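You operate a simulated robot arm through the tools that you are given. There is no shell and no other tool.

Carry out the task below with a simulated robot arm. There is one attempt and no reset: what you move stays moved.

JOB
Set the loose cleat on its studs, tighten both socket bolts with the blue key and put the key back.

Only the result counts: the job must be done as asked and must still hold three seconds after the hand-in. Knocking over, shifting, dropping, spilling or breaking anything else fails it.

ROBOT AND FRAMES
A 6-joint arm with a two-finger gripper, fixed in place. Base frame: the origin is at the foot of the arm, x ahead of it, y to its left, z up; the work surface is at about z = 894. Units: mm, rad, N and s.
With the tool pointing down near the work surface it reaches from about 380 to 860 mm from the base axis. Its first joint turns from -2.897 to 2.897 rad. Payload 2.45 kg.
The tool frame sits at the grasp point between the pads (the TCP): z along the fingers, y along the line on which they close. The tips reach 20 mm beyond it. Largest opening 140 mm; the body of the gripper starts 168 mm behind the TCP.
Orientation is that of the tool frame in the base frame, as [roll, pitch, yaw] about the fixed x, y, z axes, in that order (R = Rz(yaw) Ry(pitch) Rx(roll)). With the fingers straight down and closing along the base's y, the tool's x points along the base's -x, its y along +y and its z along -z.

CONTROLS
- The arm moves only by the tool move_arm. Its argument "steps" is a list of rows, each an object (a shift or turn left out is 0, a gripper value left out holds the last) with "translation": the shift along the tool's x, y, z in units of 25 mm (1.0 is 25 mm), a list of three; "dr": the turn, a rotation vector about the tool's x, y, z in units of 5 degrees (1.0 is 5 degrees), a list of three; "fingers": the closure, from 0 (fully open) to 1 (shut). In form: [{"translation": [x, y, z], "dr": [wx, wy, wz], "fingers": fingers}, ...]. A call has 1 to 20 rows; each row shifts and turns the commanded pose from where the row before left it, along the tool's axes as they then stand. A call with a number of a shift or a turn outside -1 to 1 is refused whole. Each row takes 0.2 s and may step no farther than 50 mm and 0.15 rad from the row before; otherwise, or with a gripper value out of range, the whole call is refused. A pose out of reach is approached as far as the arm can. The call stops where the force on the tool passes 90 N (or 10 N more than at its start, if that is more) or the arm is blocked; 0.2 s more then pass. The fingers move at their own pace (about 45 mm/s each) and stop on an object; they squeeze with about 45 N. The grip force told is the motor's: it shows also when the fingers shut on nothing. Time passes only in rows, and 0.2 s behind the last, so rows that do not move let the fingers close. The reply holds the time, the measured pose of the TCP, the force on the tool along the base axes, the opening and the grip force, in the units named above and with some noise, with the torque about the TCP (base axes, N m) and any sound that the robot's microphone picked up, and new pictures: "pictures" is both (left out), scene, wrist or none.
- Cameras (640 x 400 px; columns grow to the right, rows downward): "scene" is fixed at [45.7, 494.6, 1536]; the picture's right is [-0.91, -0.42, 0.00], its down [-0.14, 0.29, -0.95] and it looks along [0.40, -0.86, -0.32] (base axes); focal length 323 px, centre (320, 200). "wrist" rides on the gripper at [78, 11, -209] in the tool frame; the picture's right is [-0.14, 0.99, 0.00], its down [-0.92, -0.13, -0.37] and it looks along [-0.37, -0.05, 0.93] (tool axes); focal length 280 px, centre (320, 200). There is no depth. A picture from a camera that has moved, and an enlarged one, comes with that camera's place and axes in the base frame and with its lens. The place of the scene camera against the robot may be out by one fixed shift of up to 25 mm in any direction.
- move_column(by): slides the trunk up (or, below 0, down) by that many mm; the arm rides with it, the base frame stays. It gives what a move gives, with no picture.
- enlarge(camera, box): a new picture of the part [left, top, right, bottom] of that camera's present view, enlarged. The clock stands still meanwhile.
- sign_off(): hands the job in; it is judged then, once.

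Places have to be worked out from the pictures, the camera data and where the tool is seen. Open the gripper and draw the arm clear of the work before you hand the job in, unless the task says otherwise.

The tools are called as a command line: name --argument value ..., lists and objects as JSON in quotes. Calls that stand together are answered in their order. move_arm: Moves the arm, as the interface text tells. Its arguments: {"type":"object","properties":{"steps":{"type":"array","items":{"type":"object","properties":{"translation":{"type":"array","items":{"type":"number"}},"dr":{"type":"array","items":{"type":"number"}},"fingers":{"type":"number"}}}},"pictures":{"type":"string","enum":["both","scene","wrist","none"]}},"required":["steps"]} The other tools are called the same way: move_column (by) slides the trunk up or down; enlarge (camera, box) takes an enlarged picture of a part of a camera's view; sign_off () hands the job in.

At the start:

```text
time: 0.0
ee_pos: [300.3, -514.8, 1285.4]
ee_rot: [3.141, -0.003, -3.141]
force: [0.1, -0.1, 0.1]
torque: [-0.01, -0.02, 0.0]
gripper_width: 139.9
gripper_force: 0.2
trunk travel left (down, up): [-175.0, 55.0]
```

scene: 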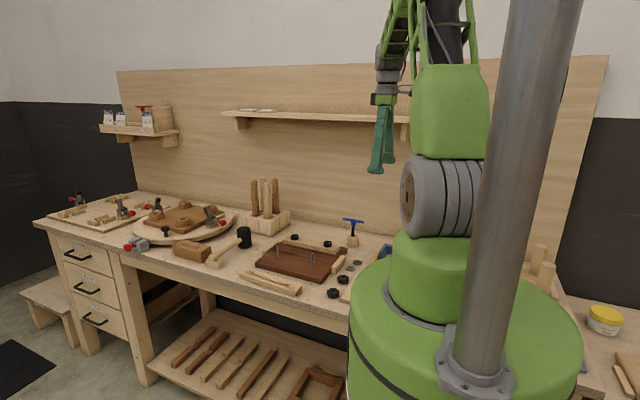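
wrist: 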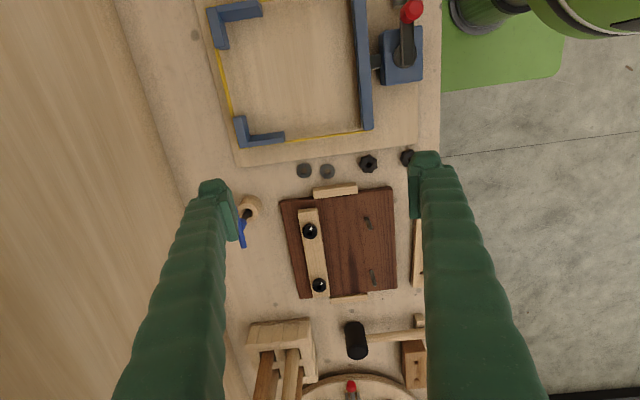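

I see the brown board with one cleat fitted (two black bolts) and two bare studs, with loose parts and the blue key in its holder nearby. I enlarge both views to identify the details.

enlarge --camera "wrist" --box '[220, 140, 440, 320]'

enlarge --camera "scene" --box '[220, 200, 400, 312]'

```text
2.22 times, centred on (330, 230) of wrist
camera zoom: at [222.5, -503.9, 1495.0], right [0.14, 0.99, 0.0], down [0.92, -0.13, 0.37], along [0.37, -0.05, -0.93], focal length 623 px, centre (298, 133)
```

zoom: 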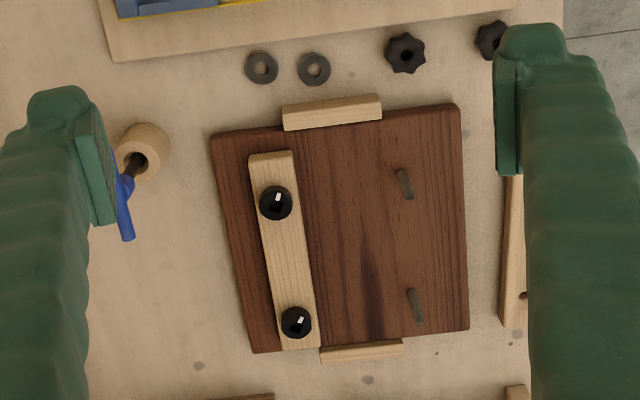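

```text
3.56 times, centred on (310, 256) of scene
camera zoom: at [45.7, 494.6, 1536.0], right [-0.91, -0.42, 0.0], down [-0.14, 0.29, -0.95], along [0.4, -0.86, -0.32], focal length 1149 px, centre (356, 1)
```

zoom: 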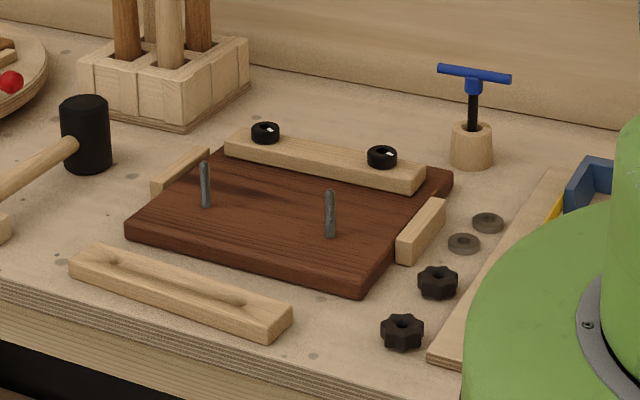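

The loose cleat lies in front (toward +y) of the board, partly hidden by a finger. I move over toward it at the same height for a clear look.

move_arm --steps '[{"translation": [-1, 0.9, 0]}, {"translation": [-1, 0.9, 0]}, {"translation": [-1, 0.9, 0]}, {"translation": [-1, 0.9, 0]}, {"translation": [-1, 0.9, 0]}, {"translation": [-1, 0.9, 0]}, {"translation": [0, 0, 0]}]'

```text
time: 1.6
ee_pos: [450.1, -382.0, 1284.9]
ee_rot: [3.141, 0.0, 3.141]
force: [-0.6, 0.0, 0.6]
torque: [0.01, 0.0, 0.01]
gripper_width: 139.5
gripper_force: 0.0
trunk travel left (down, up): [-175.0, 55.0]
camera wrist: at [371.5, -369.4, 1493.6], right [0.14, 0.99, 0.0], down [0.92, -0.13, 0.37], along [0.37, -0.05, -0.93], focal length 280 px, centre (320, 200)
```

scene: 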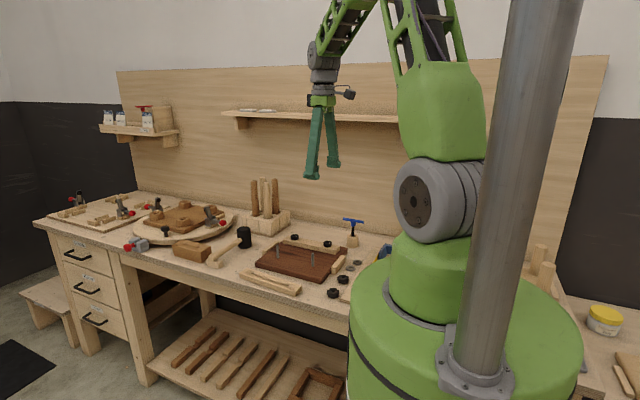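
wrist: 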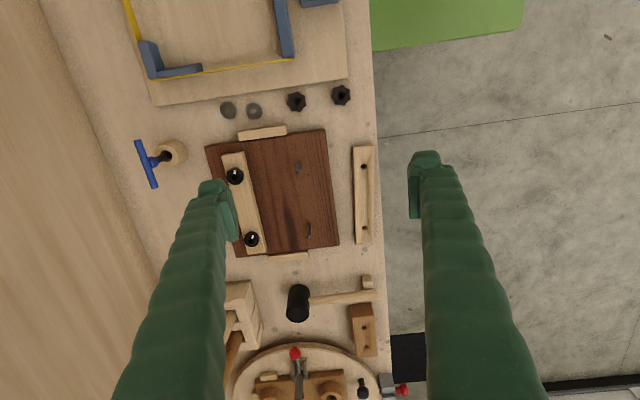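

enlarge --camera "wrist" --box '[260, 110, 420, 260]'

enlarge --camera "wrist" --box '[120, 120, 280, 220]'

enlarge --camera "scene" --box '[230, 225, 350, 300]'

enlarge --camera "scene" --box '[330, 210, 380, 250]'

```text
2.67 times, centred on (340, 185) of wrist
camera zoom: at [371.5, -369.4, 1493.6], right [0.14, 0.99, 0.0], down [0.92, -0.13, 0.37], along [0.37, -0.05, -0.93], focal length 748 px, centre (267, 240)
```

zoom: 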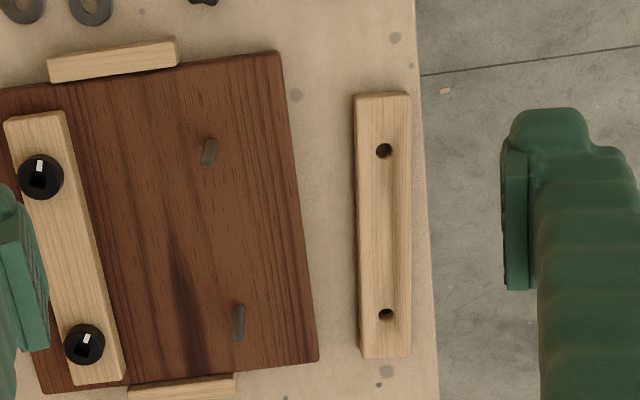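

```text
4.00 times, centred on (200, 170) of wrist
camera zoom: at [371.5, -369.4, 1493.6], right [0.14, 0.99, 0.0], down [0.92, -0.13, 0.37], along [0.37, -0.05, -0.93], focal length 1122 px, centre (800, 320)
```

zoom: 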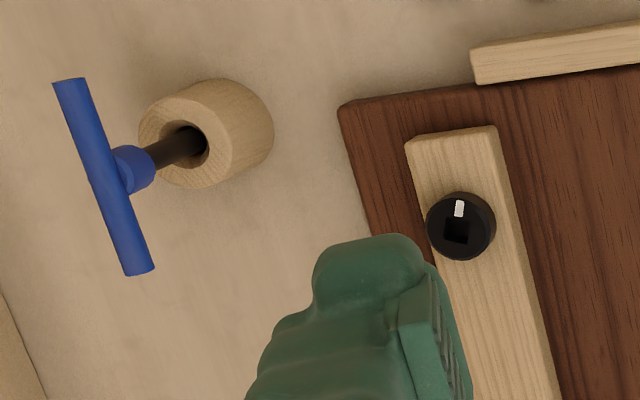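

```text
5.33 times, centred on (290, 262) of scene
camera zoom: at [45.7, 494.6, 1536.0], right [-0.91, -0.42, 0.0], down [-0.14, 0.29, -0.95], along [0.4, -0.86, -0.32], focal length 1723 px, centre (480, -133)
```

zoom: 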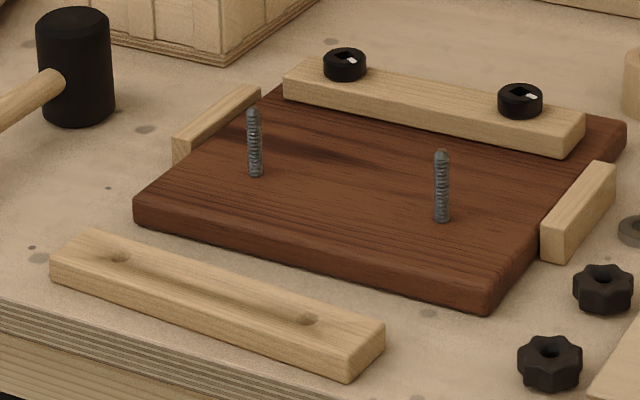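

```text
10.00 times, centred on (355, 230) of scene
camera zoom: at [45.7, 494.6, 1536.0], right [-0.91, -0.42, 0.0], down [-0.14, 0.29, -0.95], along [0.4, -0.86, -0.32], focal length 3231 px, centre (-30, -100)
```

zoom: 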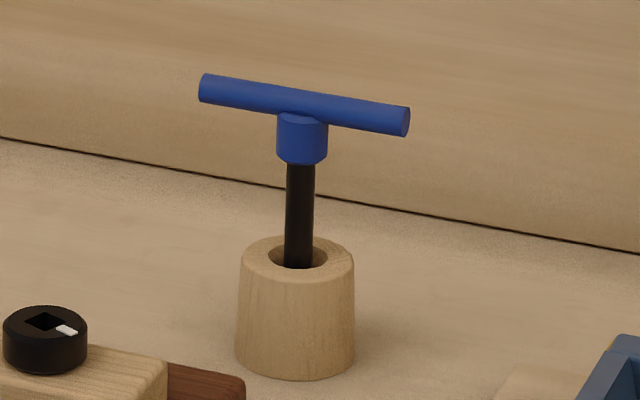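

The bolt heads have square sockets with a white index mark, and the cleat has two round holes about 146 mm apart, lying at roughly x≈609, y≈-304. I move over it and lower for a more accurate look.

move_arm --steps '[{"translation": [-0.795, 0.39, 0.825]}, {"translation": [-0.795, 0.39, 0.825]}, {"translation": [-0.795, 0.39, 0.825]}, {"translation": [-0.795, 0.39, 0.825]}, {"translation": [-0.795, 0.39, 0.825]}, {"translation": [-0.795, 0.39, 0.825]}, {"translation": [-0.795, 0.39, 0.825]}, {"translation": [-0.795, 0.39, 0.825]}, {}]'

```text
time: 3.6
ee_pos: [612.2, -300.2, 1121.0]
ee_rot: [3.141, -0.001, -3.141]
force: [0.0, -0.6, 0.6]
torque: [-0.01, 0.0, -0.01]
gripper_width: 139.7
gripper_force: 0.0
trunk travel left (down, up): [-175.0, 55.0]
camera wrist: at [532.8, -288.8, 1330.4], right [0.14, 0.99, 0.0], down [0.92, -0.13, 0.37], along [0.37, -0.05, -0.93], focal length 280 px, centre (320, 200)
```

scene: 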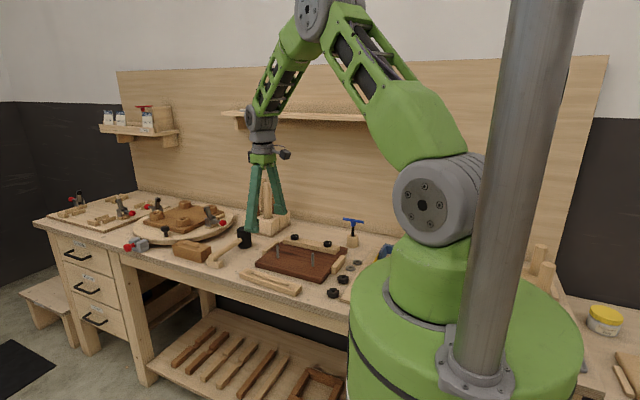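
wrist: 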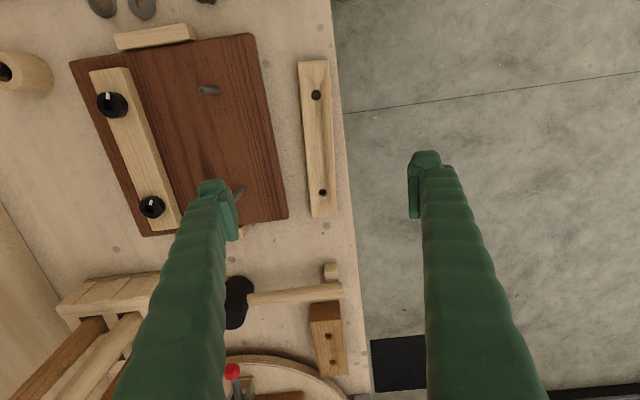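

Zooming in on the cleat and board from this lower viewpoint to refine positions.

enlarge --camera "wrist" --box '[260, 40, 380, 240]'

enlarge --camera "wrist" --box '[60, 20, 300, 240]'

```text
2.00 times, centred on (320, 140) of wrist
camera zoom: at [532.8, -288.8, 1330.4], right [0.14, 0.99, 0.0], down [0.92, -0.13, 0.37], along [0.37, -0.05, -0.93], focal length 561 px, centre (320, 320)
```

zoom: 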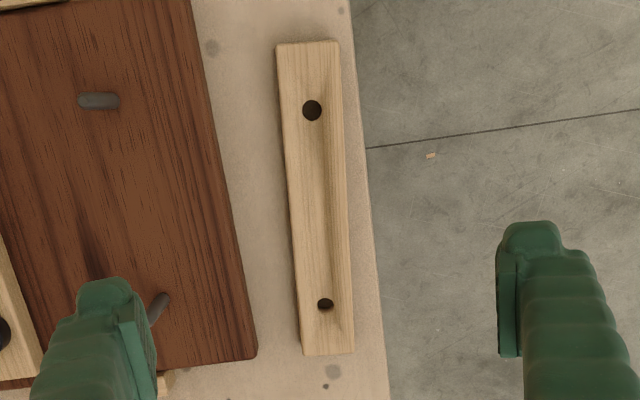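

```text
1.82 times, centred on (180, 130) of wrist
camera zoom: at [532.8, -288.8, 1330.4], right [0.14, 0.99, 0.0], down [0.92, -0.13, 0.37], along [0.37, -0.05, -0.93], focal length 510 px, centre (574, 327)
```

zoom: 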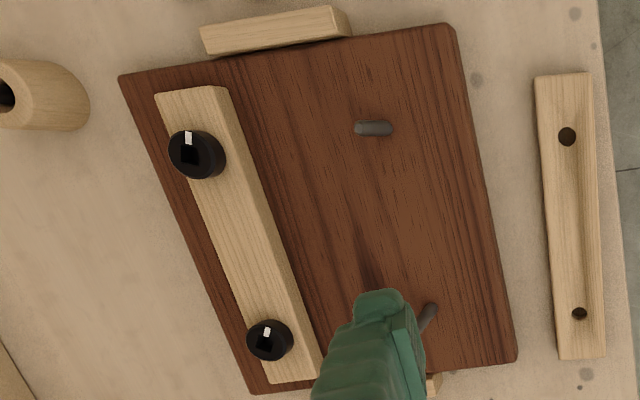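

Using the averaged command track, the cleat's centre is about (611, -303), yawed about -4.2°, right below the tool. I turn to match, half-close to about 77 mm so the far finger clears the board, and go most of the way down.

move_arm --steps '[{"dr": [0, 0, 0.84], "fingers": 0.45}, {"translation": [0, 0, 0]}, {"translation": [0, 0, 1]}, {"translation": [0, 0, 1]}, {"translation": [0, 0, 1]}, {"translation": [0, 0, 1]}, {"translation": [0, 0, 1]}, {"translation": [0, 0, 1]}, {}]'

```text
time: 5.6
ee_pos: [609.1, -302.0, 969.9]
ee_rot: [-3.139, 0.0, 3.068]
force: [0.2, -1.0, -0.4]
torque: [0.01, -0.02, -0.04]
gripper_width: 77.0
gripper_force: 0.0
trunk travel left (down, up): [-175.0, 55.0]
camera wrist: at [532.8, -284.5, 1179.3], right [0.21, 0.98, 0.0], down [0.91, -0.19, 0.37], along [0.36, -0.08, -0.93], focal length 280 px, centre (320, 200)
```

scene: 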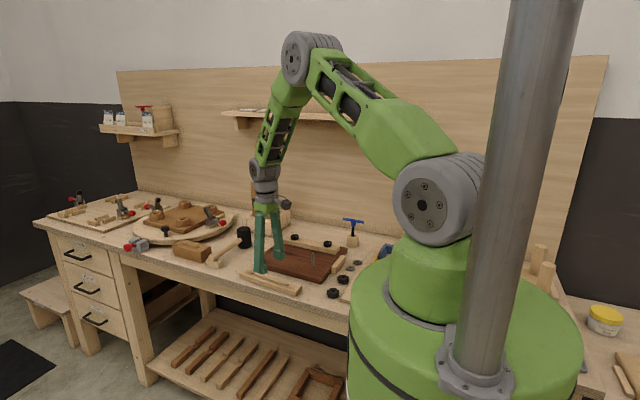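
wrist: 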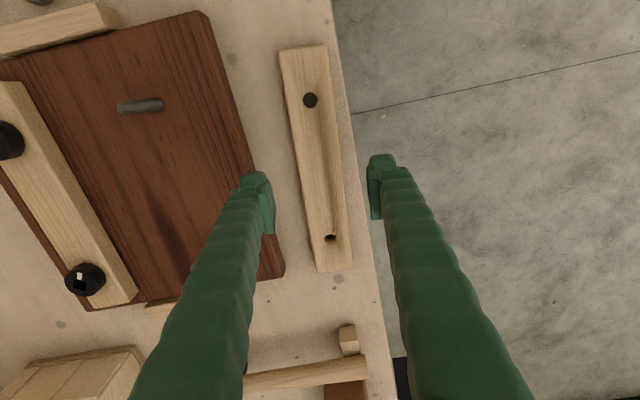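

The cleat is aligned with the tool axes to within about 2 mm. I make the small correction, go down to tip height about 897–898 and close gently.

move_arm --steps '[{"translation": [-0.05, 0.08, 0.7]}, {"translation": [0, 0, 0.7]}, {"translation": [0, 0, 0.7]}, {}, {}]'

```text
time: 6.8
ee_pos: [611.2, -300.8, 917.8]
ee_rot: [-3.141, 0.001, 3.069]
force: [0.2, 0.5, 0.0]
torque: [-0.02, 0.01, -0.03]
gripper_width: 77.1
gripper_force: 0.0
trunk travel left (down, up): [-175.0, 55.0]
camera wrist: at [534.3, -283.0, 1127.1], right [0.21, 0.98, 0.0], down [0.91, -0.19, 0.37], along [0.36, -0.08, -0.93], focal length 280 px, centre (320, 200)
```

scene: 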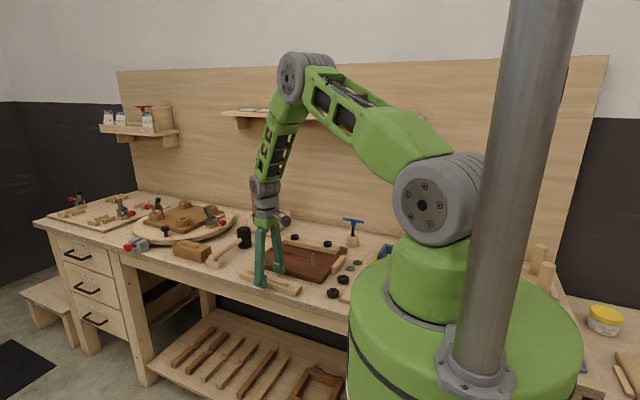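
wrist: 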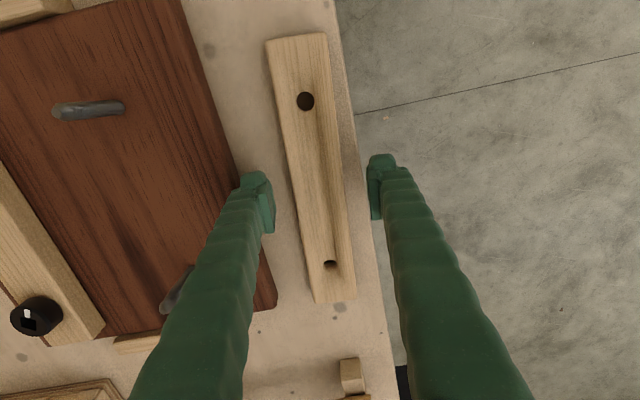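

Fingers straddle the cleat symmetrically. I close on it and let the grip settle.

move_arm --steps '[{"fingers": 1}, {}, {}, {}, {}, {}]' --pictures "wrist"

enlarge --camera "scene" --box '[220, 220, 350, 305]'

```text
time: 8.2
ee_pos: [611.0, -299.4, 920.2]
ee_rot: [-3.139, 0.005, 3.068]
force: [3.5, 10.7, 28.9]
torque: [0.24, -0.01, 0.0]
gripper_width: 5.9
gripper_force: 29.4
trunk travel left (down, up): [-175.0, 55.0]
camera wrist: at [533.7, -281.5, 1129.0], right [0.21, 0.98, 0.0], down [0.91, -0.19, 0.37], along [0.36, -0.08, -0.93], focal length 280 px, centre (320, 200)
```

wrist: 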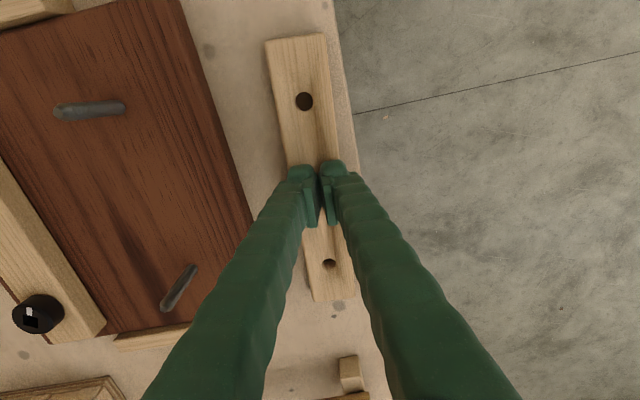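

```text
4.71 times, centred on (285, 262) of scene
camera zoom: at [45.7, 494.6, 1536.0], right [-0.91, -0.42, 0.0], down [-0.14, 0.29, -0.95], along [0.4, -0.86, -0.32], focal length 1521 px, centre (485, -94)
```

zoom: 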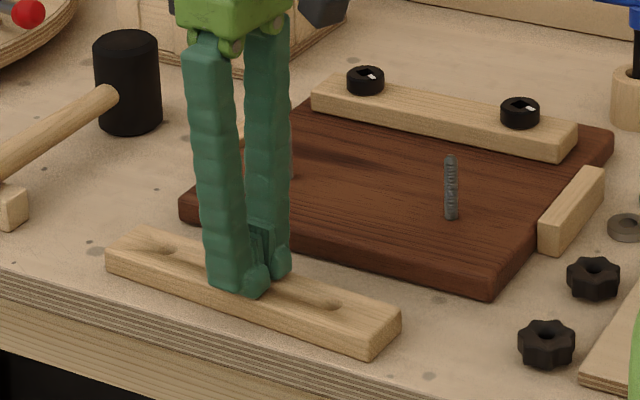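

The fingers closed on top of the cleat instead of around it (width 5.9, upward force 29 N), so the cleat lies lower than I assumed; it has not visibly shifted. I rise a little, reopen, and then approach lower while watching the force.

move_arm --steps '[{"translation": [0, 0, -0.3]}, {"translation": [0, 0, -0.3]}, {"fingers": 0.45}, {}, {}, {}, {}]'

enlarge --camera "scene" --box '[230, 240, 310, 300]'

```text
time: 9.8
ee_pos: [611.6, -299.0, 933.2]
ee_rot: [-3.141, 0.001, 3.069]
force: [0.8, -0.6, 0.5]
torque: [-0.01, 0.0, 0.0]
gripper_width: 77.1
gripper_force: 0.1
trunk travel left (down, up): [-175.0, 55.0]
camera wrist: at [534.9, -282.5, 1142.8], right [0.21, 0.98, 0.0], down [0.91, -0.19, 0.37], along [0.36, -0.08, -0.93], focal length 280 px, centre (320, 200)
```

scene: 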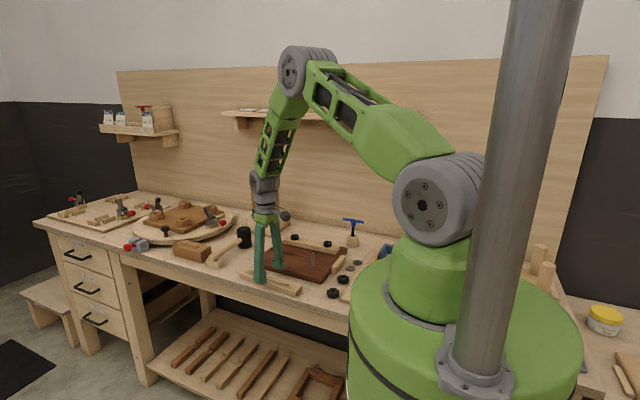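
wrist: 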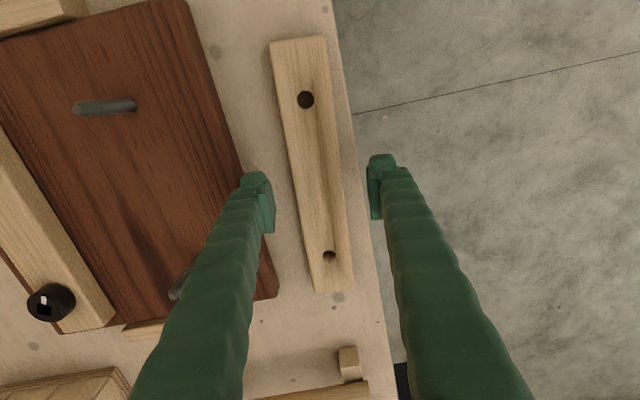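

```text
6.67 times, centred on (270, 270) of scene
camera zoom: at [45.7, 494.6, 1536.0], right [-0.91, -0.42, 0.0], down [-0.14, 0.29, -0.95], along [0.4, -0.86, -0.32], focal length 2154 px, centre (653, -267)
```

zoom: 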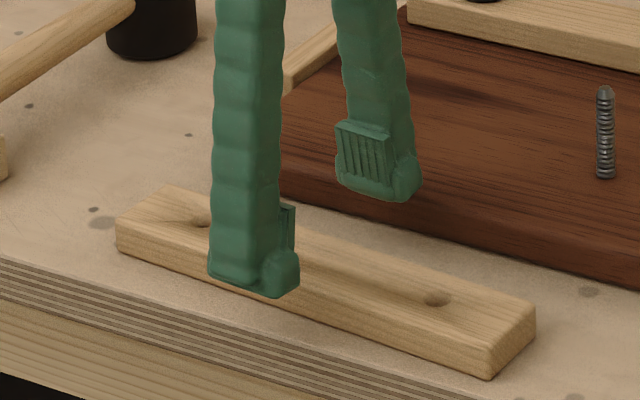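

The cleat stayed in place. I go down in small steps beside it, watching for contact force with the table.

move_arm --steps '[{"translation": [0, 0, 0.5]}, {"translation": [0, 0, 0.5]}, {}]' --pictures "none"

enlarge --camera "scene" --box '[230, 240, 310, 300]'

```text
time: 10.6
ee_pos: [611.0, -299.8, 909.0]
ee_rot: [3.141, 0.001, 3.069]
force: [0.5, 0.5, -0.5]
torque: [-0.03, 0.02, 0.04]
gripper_width: 77.0
gripper_force: 0.1
trunk travel left (down, up): [-175.0, 55.0]
```

```text
6.67 times, centred on (270, 270) of scene
camera zoom: at [45.7, 494.6, 1536.0], right [-0.91, -0.42, 0.0], down [-0.14, 0.29, -0.95], along [0.4, -0.86, -0.32], focal length 2154 px, centre (653, -267)
```

zoom: 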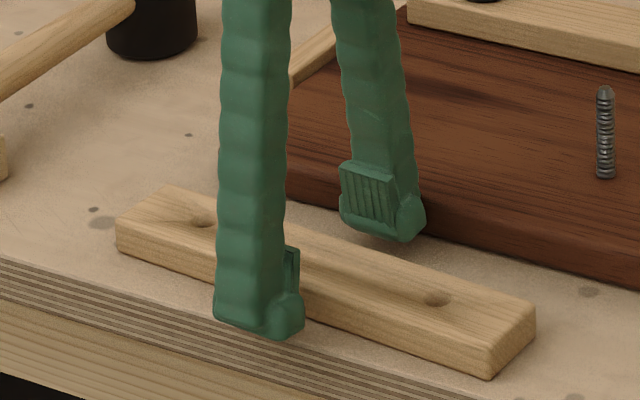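

Still no contact; the tip casts a shadow with a small gap to the table. Another 5 mm down.

move_arm --steps '[{"translation": [0, 0, 0.2]}, {}]' --pictures "none"

enlarge --camera "scene" --box '[250, 250, 300, 285]'

```text
time: 11.2
ee_pos: [610.6, -299.7, 904.1]
ee_rot: [-3.141, 0.001, 3.068]
force: [-0.6, -0.5, 0.0]
torque: [0.06, -0.01, -0.02]
gripper_width: 77.0
gripper_force: 0.0
trunk travel left (down, up): [-175.0, 55.0]
```

```text
11.43 times, centred on (275, 268) of scene
camera zoom: at [45.7, 494.6, 1536.0], right [-0.91, -0.42, 0.0], down [-0.14, 0.29, -0.95], along [0.4, -0.86, -0.32], focal length 3693 px, centre (834, -571)
```

zoom: 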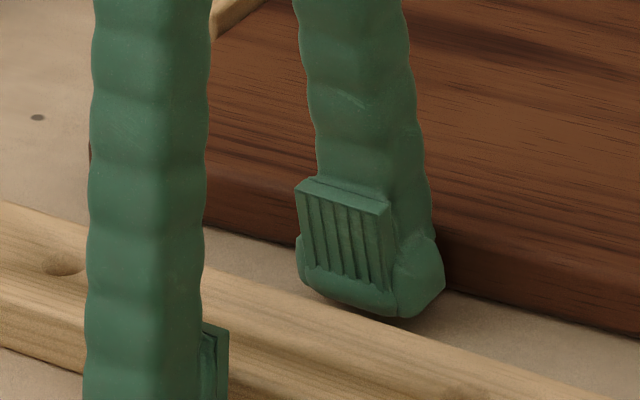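

Still free. I lower in 3 mm steps with readings to find the table.

move_arm --steps '[{"translation": [0, 0, 0.12]}, {}]' --pictures "none"

enlarge --camera "scene" --box '[250, 250, 300, 285]'

```text
time: 11.8
ee_pos: [611.1, -300.0, 901.0]
ee_rot: [3.141, 0.0, 3.069]
force: [-0.4, 0.3, 0.1]
torque: [0.0, -0.01, -0.01]
gripper_width: 77.2
gripper_force: 0.1
trunk travel left (down, up): [-175.0, 55.0]
```

```text
11.43 times, centred on (275, 268) of scene
camera zoom: at [45.7, 494.6, 1536.0], right [-0.91, -0.42, 0.0], down [-0.14, 0.29, -0.95], along [0.4, -0.86, -0.32], focal length 3693 px, centre (834, -571)
```

zoom: 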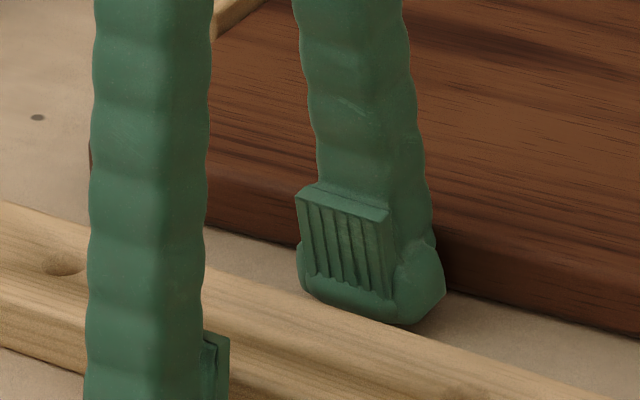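

Very near the table. I close partway to about 49 mm and check tip height against the cleat side before squeezing.

move_arm --steps '[{"fingers": 0.65}, {}, {}]' --pictures "wrist"

enlarge --camera "scene" --box '[250, 250, 300, 285]'

```text
time: 12.6
ee_pos: [610.7, -300.1, 901.9]
ee_rot: [-3.141, 0.0, 3.068]
force: [-0.1, 0.1, 0.0]
torque: [0.02, 0.0, 0.01]
gripper_width: 49.0
gripper_force: 0.2
trunk travel left (down, up): [-175.0, 55.0]
camera wrist: at [533.8, -282.5, 1110.5], right [0.21, 0.98, 0.0], down [0.91, -0.19, 0.37], along [0.36, -0.08, -0.93], focal length 280 px, centre (320, 200)
```

wrist: 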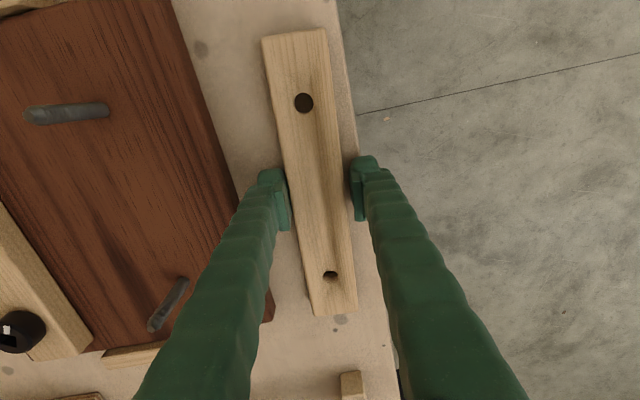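

```text
11.43 times, centred on (275, 268) of scene
camera zoom: at [45.7, 494.6, 1536.0], right [-0.91, -0.42, 0.0], down [-0.14, 0.29, -0.95], along [0.4, -0.86, -0.32], focal length 3693 px, centre (834, -571)
```

zoom: 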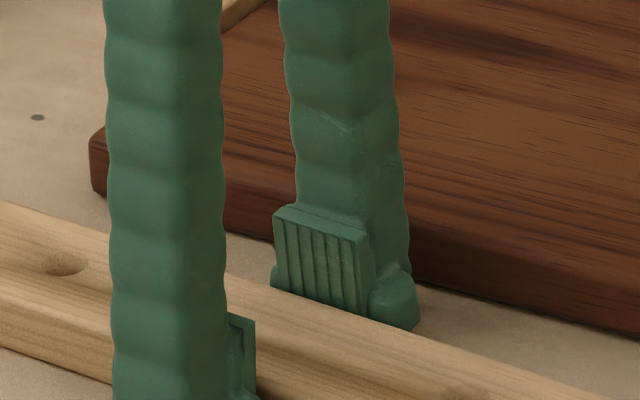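

Now both tips are clearly beside the cleat and below its top, with no force. I close fully.

move_arm --steps '[{"fingers": 1}, {}, {}, {}]' --pictures "wrist"

enlarge --camera "scene" --box '[230, 240, 310, 300]'

```text
time: 13.6
ee_pos: [610.6, -300.4, 901.9]
ee_rot: [3.141, -0.001, 3.068]
force: [-0.1, 0.6, 0.2]
torque: [0.08, -0.04, -0.07]
gripper_width: 43.5
gripper_force: 45.0
trunk travel left (down, up): [-175.0, 55.0]
camera wrist: at [533.8, -282.5, 1110.6], right [0.21, 0.98, 0.0], down [0.91, -0.19, 0.37], along [0.36, -0.08, -0.93], focal length 280 px, centre (320, 200)
```

wrist: 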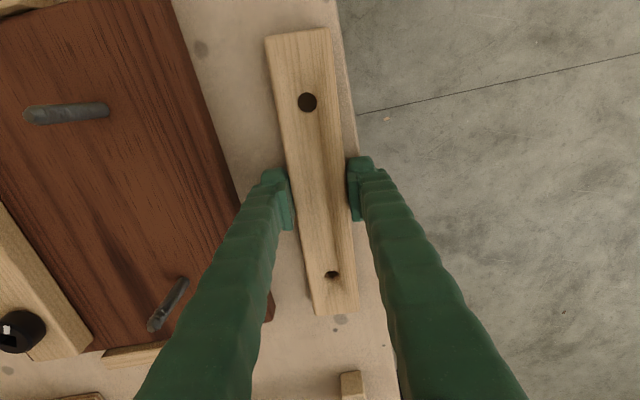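

```text
6.67 times, centred on (270, 270) of scene
camera zoom: at [45.7, 494.6, 1536.0], right [-0.91, -0.42, 0.0], down [-0.14, 0.29, -0.95], along [0.4, -0.86, -0.32], focal length 2154 px, centre (653, -267)
```

zoom: 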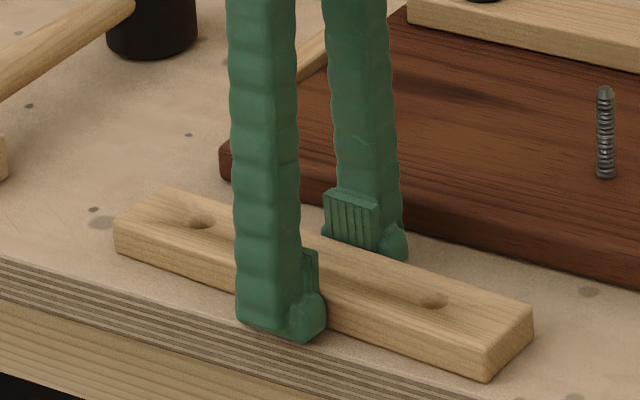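

Firm grip at 43.5 mm with 45 N. I lift straight up 95 mm and check that the cleat comes along level.

move_arm --steps '[{"translation": [0, 0, -0.4]}, {"translation": [0, 0, -0.4]}, {"translation": [0, 0, -0.5]}, {"translation": [0, 0, -0.5]}, {"translation": [0, 0, -0.5]}, {"translation": [0, 0, -0.5]}, {"translation": [0, 0, -0.5]}, {"translation": [0, 0, -0.5]}, {}]'

enlarge --camera "scene" --box '[225, 220, 345, 295]'

```text
time: 15.6
ee_pos: [609.1, -299.7, 996.8]
ee_rot: [-3.141, 0.0, 3.069]
force: [-0.6, 0.0, 0.2]
torque: [0.03, 0.0, 0.02]
gripper_width: 0.0
gripper_force: 29.2
trunk travel left (down, up): [-175.0, 55.0]
camera wrist: at [533.0, -282.5, 1205.0], right [0.21, 0.98, 0.0], down [0.91, -0.2, 0.37], along [0.36, -0.08, -0.93], focal length 280 px, centre (320, 200)
```

scene: 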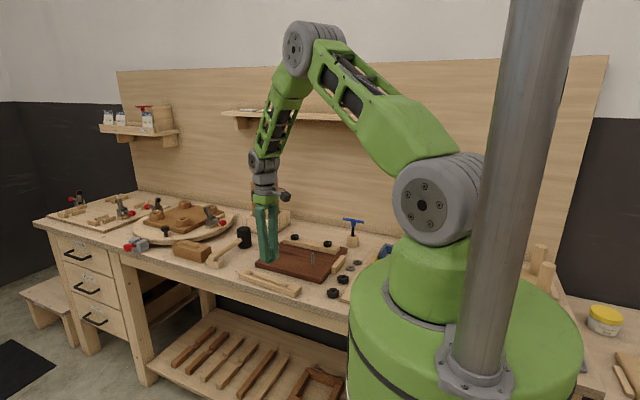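
wrist: 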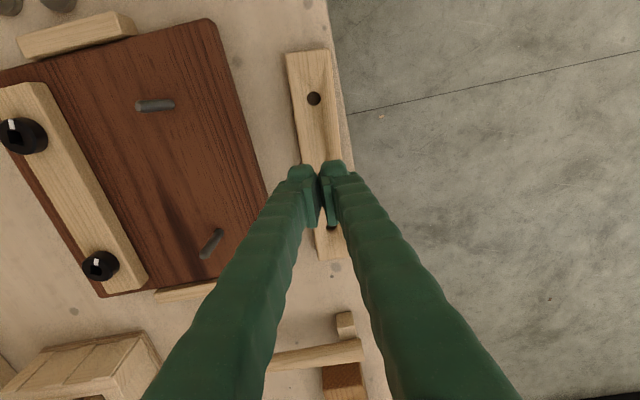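

```text
5.33 times, centred on (285, 258) of scene
camera zoom: at [45.7, 494.6, 1536.0], right [-0.91, -0.42, 0.0], down [-0.14, 0.29, -0.95], along [0.4, -0.86, -0.32], focal length 1723 px, centre (507, -107)
```

zoom: 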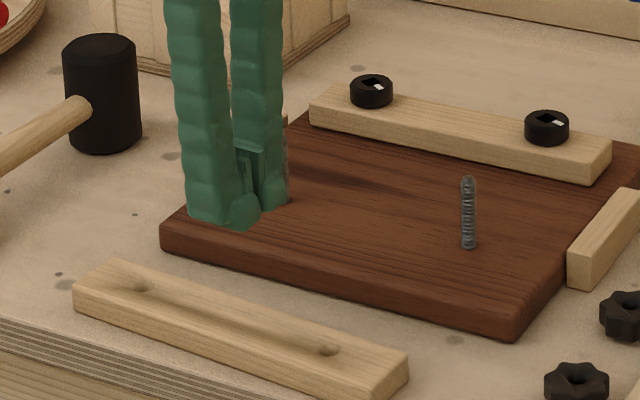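

The cleat slipped out because only the rounded tips below the pads held it; it still lies flat on the table. I reopen and re-check its position before gripping lower.

move_arm --steps '[{"fingers": 0.45}, {}, {}, {}, {}, {}]' --pictures "wrist"

enlarge --camera "wrist" --box '[240, 30, 400, 270]'

enlarge --camera "scene" --box '[225, 255, 305, 305]'

```text
time: 17.0
ee_pos: [609.5, -299.8, 995.3]
ee_rot: [-3.141, 0.0, 3.069]
force: [0.0, 0.0, -0.3]
torque: [0.0, -0.01, 0.03]
gripper_width: 77.0
gripper_force: 0.0
trunk travel left (down, up): [-175.0, 55.0]
camera wrist: at [532.9, -282.5, 1204.9], right [0.21, 0.98, 0.0], down [0.91, -0.19, 0.37], along [0.36, -0.08, -0.93], focal length 280 px, centre (320, 200)
```

wrist: 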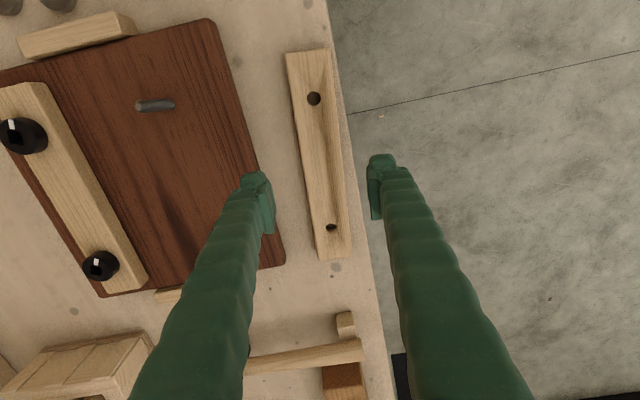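

```text
1.67 times, centred on (320, 150) of wrist
camera zoom: at [532.9, -282.5, 1204.9], right [0.21, 0.98, 0.0], down [0.91, -0.19, 0.37], along [0.36, -0.08, -0.93], focal length 467 px, centre (320, 283)
```

zoom: 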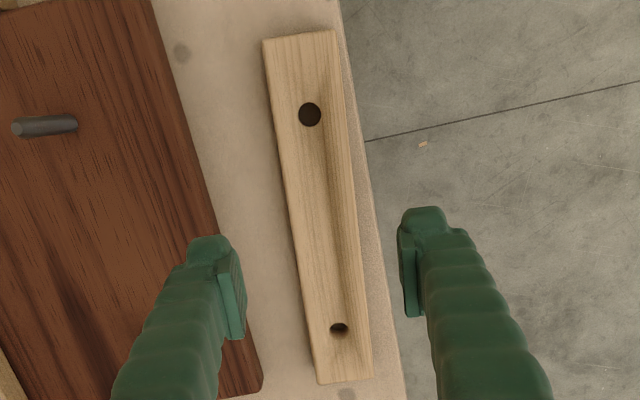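

```text
8.00 times, centred on (265, 280) of scene
camera zoom: at [45.7, 494.6, 1536.0], right [-0.91, -0.42, 0.0], down [-0.14, 0.29, -0.95], along [0.4, -0.86, -0.32], focal length 2585 px, centre (760, -440)
```

zoom: 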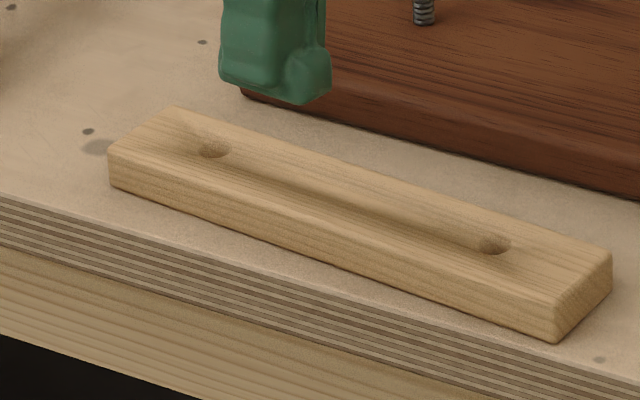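

The cleat is about 16 mm thick, shifted ~3 mm toward +y from the tool centre. I re-centre, pre-close to 56 mm and descend to just above the former height.

move_arm --steps '[{"translation": [-0.16, 0.12, 0.6], "fingers": 0.6}, {"translation": [0, 0, 0.8]}, {"translation": [0, 0, 0.8]}, {"translation": [0, 0, 0.8]}, {"translation": [0, 0, 0.6]}, {"translation": [0, 0, 0.2]}, {}]' --pictures "wrist"

enlarge --camera "scene" --box '[225, 255, 305, 305]'

```text
time: 18.6
ee_pos: [616.1, -296.8, 901.0]
ee_rot: [-3.141, -0.001, 3.069]
force: [0.7, -0.1, 0.3]
torque: [0.02, 0.02, 0.05]
gripper_width: 55.8
gripper_force: 0.2
trunk travel left (down, up): [-175.0, 55.0]
camera wrist: at [538.0, -279.4, 1109.6], right [0.21, 0.98, 0.0], down [0.91, -0.19, 0.37], along [0.36, -0.08, -0.93], focal length 280 px, centre (320, 200)
```

wrist: 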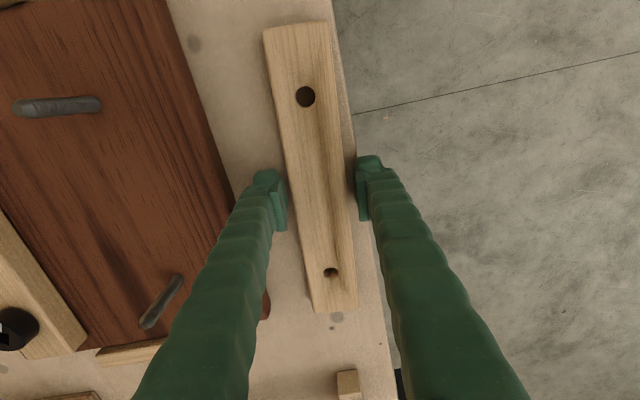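

```text
8.00 times, centred on (265, 280) of scene
camera zoom: at [45.7, 494.6, 1536.0], right [-0.91, -0.42, 0.0], down [-0.14, 0.29, -0.95], along [0.4, -0.86, -0.32], focal length 2585 px, centre (760, -440)
```

zoom: 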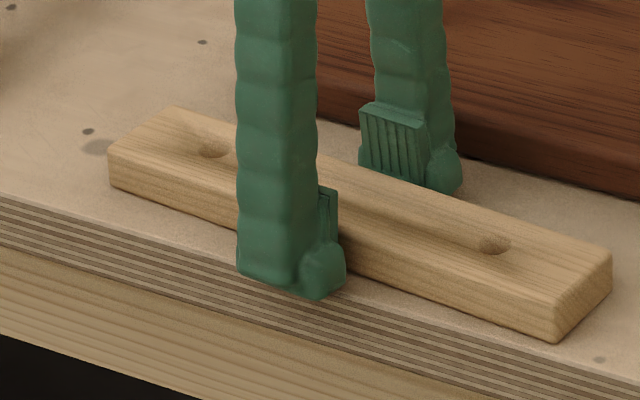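

Aligned and free. I step down 3 mm at a time looking for the first table contact.

move_arm --steps '[{"translation": [0, 0, 0.12]}, {}]' --pictures "none"

```text
time: 19.2
ee_pos: [615.1, -297.1, 900.0]
ee_rot: [-3.14, 0.001, 3.068]
force: [-2.0, 1.8, 14.7]
torque: [0.08, -0.01, 0.05]
gripper_width: 56.0
gripper_force: 0.0
trunk travel left (down, up): [-175.0, 55.0]
```

First contact at 15 N with the tips on the table, so this is as low as it gets. I close here and lift only a few millimetres to test the grip.

move_arm --steps '[{"fingers": 1}, {}, {}, {}]' --pictures "wrist"

enlarge --camera "scene" --box '[225, 255, 305, 305]'

```text
time: 20.2
ee_pos: [616.2, -294.8, 900.3]
ee_rot: [-3.141, 0.004, 3.069]
force: [3.6, 12.8, 29.2]
torque: [0.53, 0.18, -0.16]
gripper_width: 43.7
gripper_force: 44.8
trunk travel left (down, up): [-175.0, 55.0]
camera wrist: at [537.5, -278.0, 1108.5], right [0.21, 0.98, 0.0], down [0.91, -0.19, 0.37], along [0.36, -0.08, -0.93], focal length 280 px, centre (320, 200)
```

wrist: 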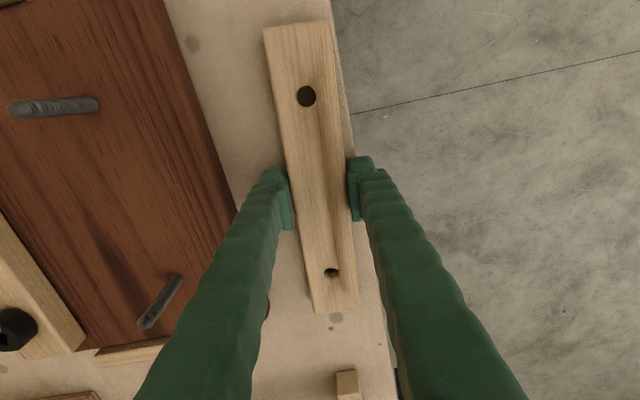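

```text
8.00 times, centred on (265, 280) of scene
camera zoom: at [45.7, 494.6, 1536.0], right [-0.91, -0.42, 0.0], down [-0.14, 0.29, -0.95], along [0.4, -0.86, -0.32], focal length 2585 px, centre (760, -440)
```

zoom: 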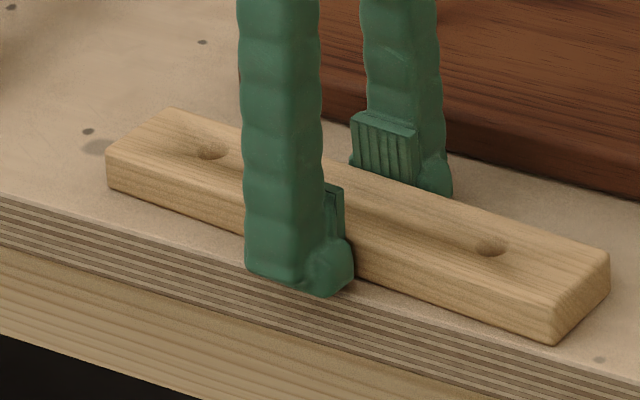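

Grip at 43.7 mm, pressing the table at 29 N. I lift slowly by a few mm to test whether it holds.

move_arm --steps '[{"translation": [0, 0, -0.08]}, {"translation": [0, 0, -0.08]}, {"translation": [0, 0, -0.08]}, {"translation": [0, 0, -0.08]}, {"translation": [0, 0, -0.08]}, {"translation": [0, 0, -0.08]}, {}, {}]' --pictures "none"

enlarge --camera "scene" --box '[225, 255, 305, 305]'

```text
time: 22.0
ee_pos: [616.4, -296.3, 910.5]
ee_rot: [-3.141, -0.001, 3.068]
force: [-0.4, -0.3, -1.6]
torque: [0.01, -0.03, 0.03]
gripper_width: 43.7
gripper_force: 45.4
trunk travel left (down, up): [-175.0, 55.0]
```

```text
8.00 times, centred on (265, 280) of scene
camera zoom: at [45.7, 494.6, 1536.0], right [-0.91, -0.42, 0.0], down [-0.14, 0.29, -0.95], along [0.4, -0.86, -0.32], focal length 2585 px, centre (760, -440)
```

zoom: 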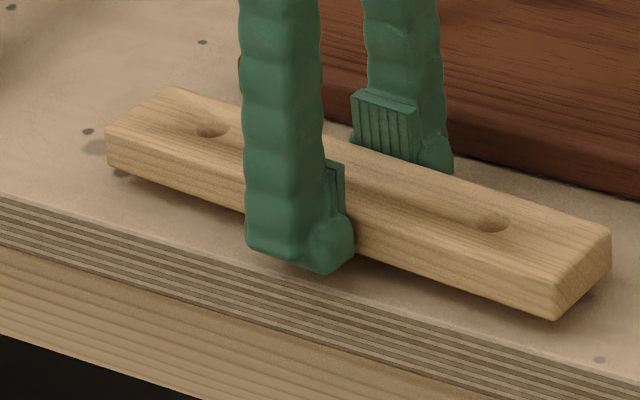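

The cleat is lifted cleanly, level, with a weight reading of about 1.6 N. I continue the lift slowly by 75 mm.

move_arm --steps '[{"translation": [0, 0, -0.15]}, {"translation": [0, 0, -0.2]}, {"translation": [0, 0, -0.25]}, {"translation": [0, 0, -0.3]}, {"translation": [0, 0, -0.3]}, {"translation": [0, 0, -0.3]}, {"translation": [0, 0, -0.3]}, {"translation": [0, 0, -0.3]}, {"translation": [0, 0, -0.3]}, {"translation": [0, 0, -0.3]}, {"translation": [0, 0, -0.2]}, {"translation": [0, 0, -0.1]}, {}]' --pictures "wrist"

enlarge --camera "scene" --box '[225, 220, 345, 295]'

enlarge --camera "wrist" --box '[90, 0, 370, 320]'

```text
time: 24.8
ee_pos: [615.7, -297.3, 985.2]
ee_rot: [-3.141, 0.0, 3.069]
force: [0.0, -0.2, -1.1]
torque: [-0.02, 0.01, -0.01]
gripper_width: 43.8
gripper_force: 45.2
trunk travel left (down, up): [-175.0, 55.0]
camera wrist: at [537.9, -280.1, 1193.6], right [0.21, 0.98, 0.0], down [0.91, -0.19, 0.37], along [0.36, -0.08, -0.93], focal length 280 px, centre (320, 200)
```

wrist: 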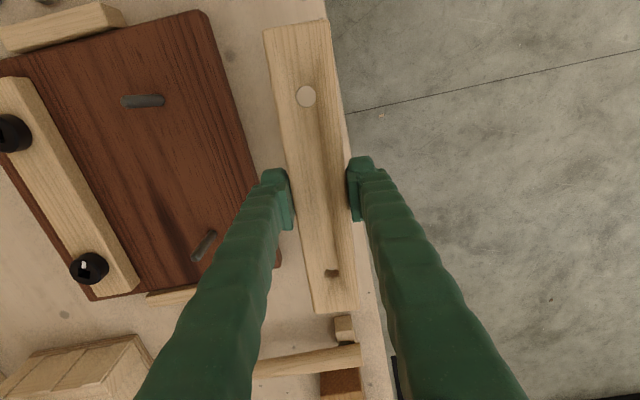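

```text
5.33 times, centred on (285, 258) of scene
camera zoom: at [45.7, 494.6, 1536.0], right [-0.91, -0.42, 0.0], down [-0.14, 0.29, -0.95], along [0.4, -0.86, -0.32], focal length 1723 px, centre (507, -107)
```

zoom: 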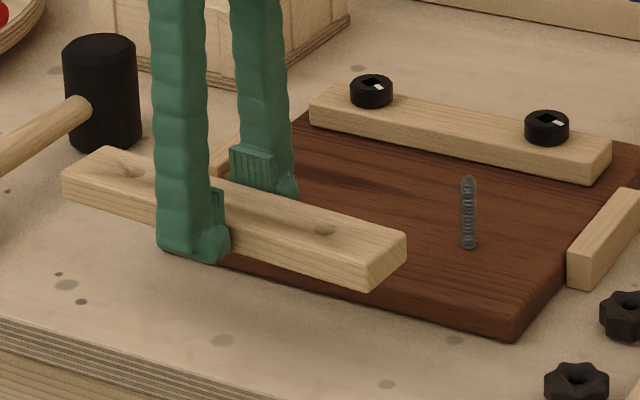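

```text
1.25 times, centred on (230, 160) of wrist
camera zoom: at [537.9, -280.1, 1193.6], right [0.21, 0.98, 0.0], down [0.91, -0.19, 0.37], along [0.36, -0.08, -0.93], focal length 350 px, centre (432, 250)
```

zoom: 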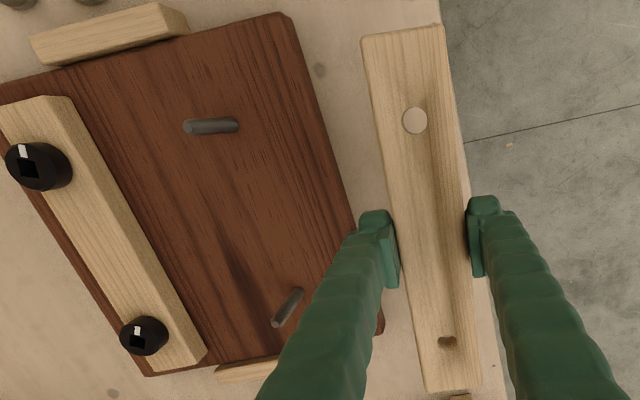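

Cleat held level; hole A/B sit almost symmetric about the tool. The studs are about 148 mm apart, tops near z≈962–966, so I raise 15 mm more, turn back ~3.8° and move partway to re-measure next to the studs.

move_arm --steps '[{"translation": [0, 0, -0.3]}, {"translation": [0, 0, -0.3]}, {"dr": [0, 0, -0.38]}, {"dr": [0, 0, -0.38]}, {"translation": [0.12, -0.4, 0]}, {"translation": [0.12, -0.4, 0]}, {"translation": [0.12, -0.4, 0]}, {"translation": [0.12, -0.4, 0]}, {"translation": [0.12, -0.4, 0]}, {"translation": [0.12, -0.4, 0]}, {"translation": [0.12, -0.4, 0]}, {"translation": [0.12, -0.4, 0]}, {}, {}]'

enlarge --camera "wrist" --box '[190, 20, 370, 300]'

enlarge --camera "scene" --box '[240, 210, 345, 280]'

```text
time: 27.8
ee_pos: [589.9, -378.7, 999.7]
ee_rot: [-3.141, 0.002, 3.134]
force: [-0.2, 0.2, -1.6]
torque: [-0.04, -0.01, -0.02]
gripper_width: 43.6
gripper_force: 45.0
trunk travel left (down, up): [-175.0, 55.0]
camera wrist: at [512.2, -365.4, 1208.1], right [0.14, 0.99, 0.0], down [0.92, -0.13, 0.37], along [0.36, -0.05, -0.93], focal length 280 px, centre (320, 200)
```

scene: 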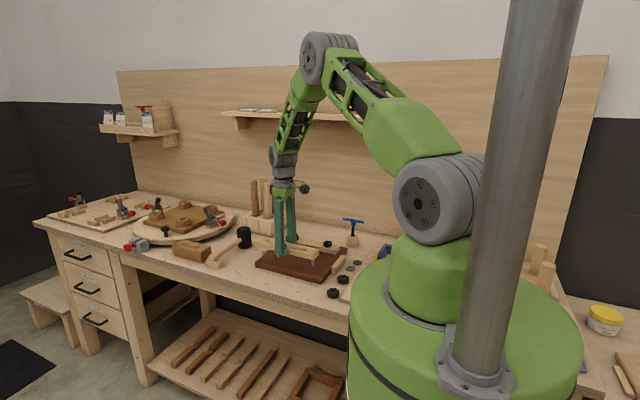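
wrist: 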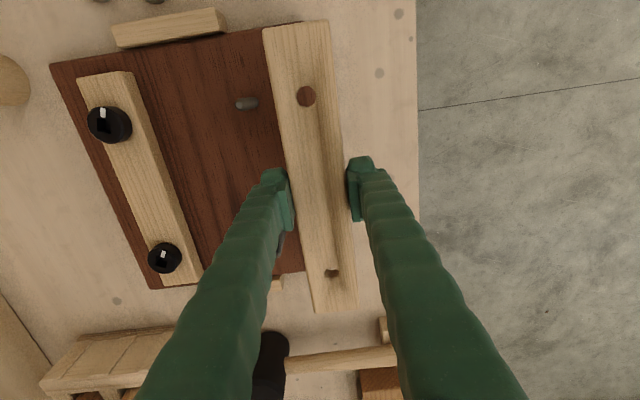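

```text
1.43 times, centred on (280, 160) of wrist
camera zoom: at [512.2, -365.4, 1208.1], right [0.14, 0.99, 0.0], down [0.92, -0.13, 0.37], along [0.36, -0.05, -0.93], focal length 401 px, centre (377, 257)
```

zoom: 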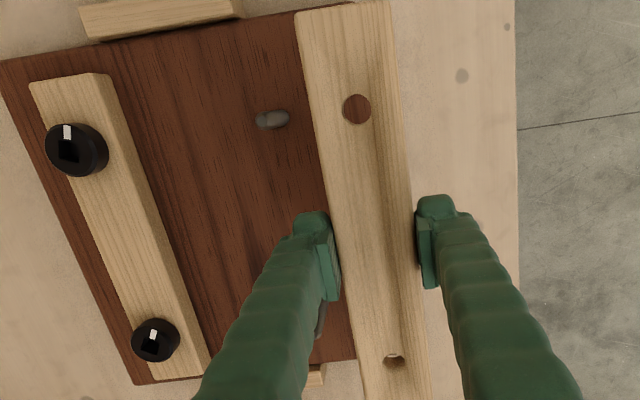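

```text
5.71 times, centred on (292, 245) of scene
camera zoom: at [45.7, 494.6, 1536.0], right [-0.91, -0.42, 0.0], down [-0.14, 0.29, -0.95], along [0.4, -0.86, -0.32], focal length 1846 px, centre (477, -57)
```

zoom: 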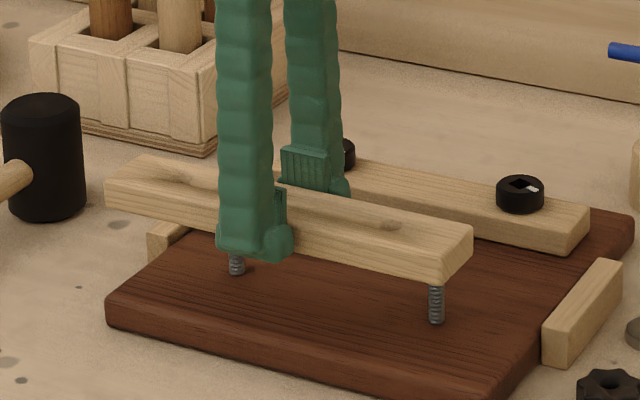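

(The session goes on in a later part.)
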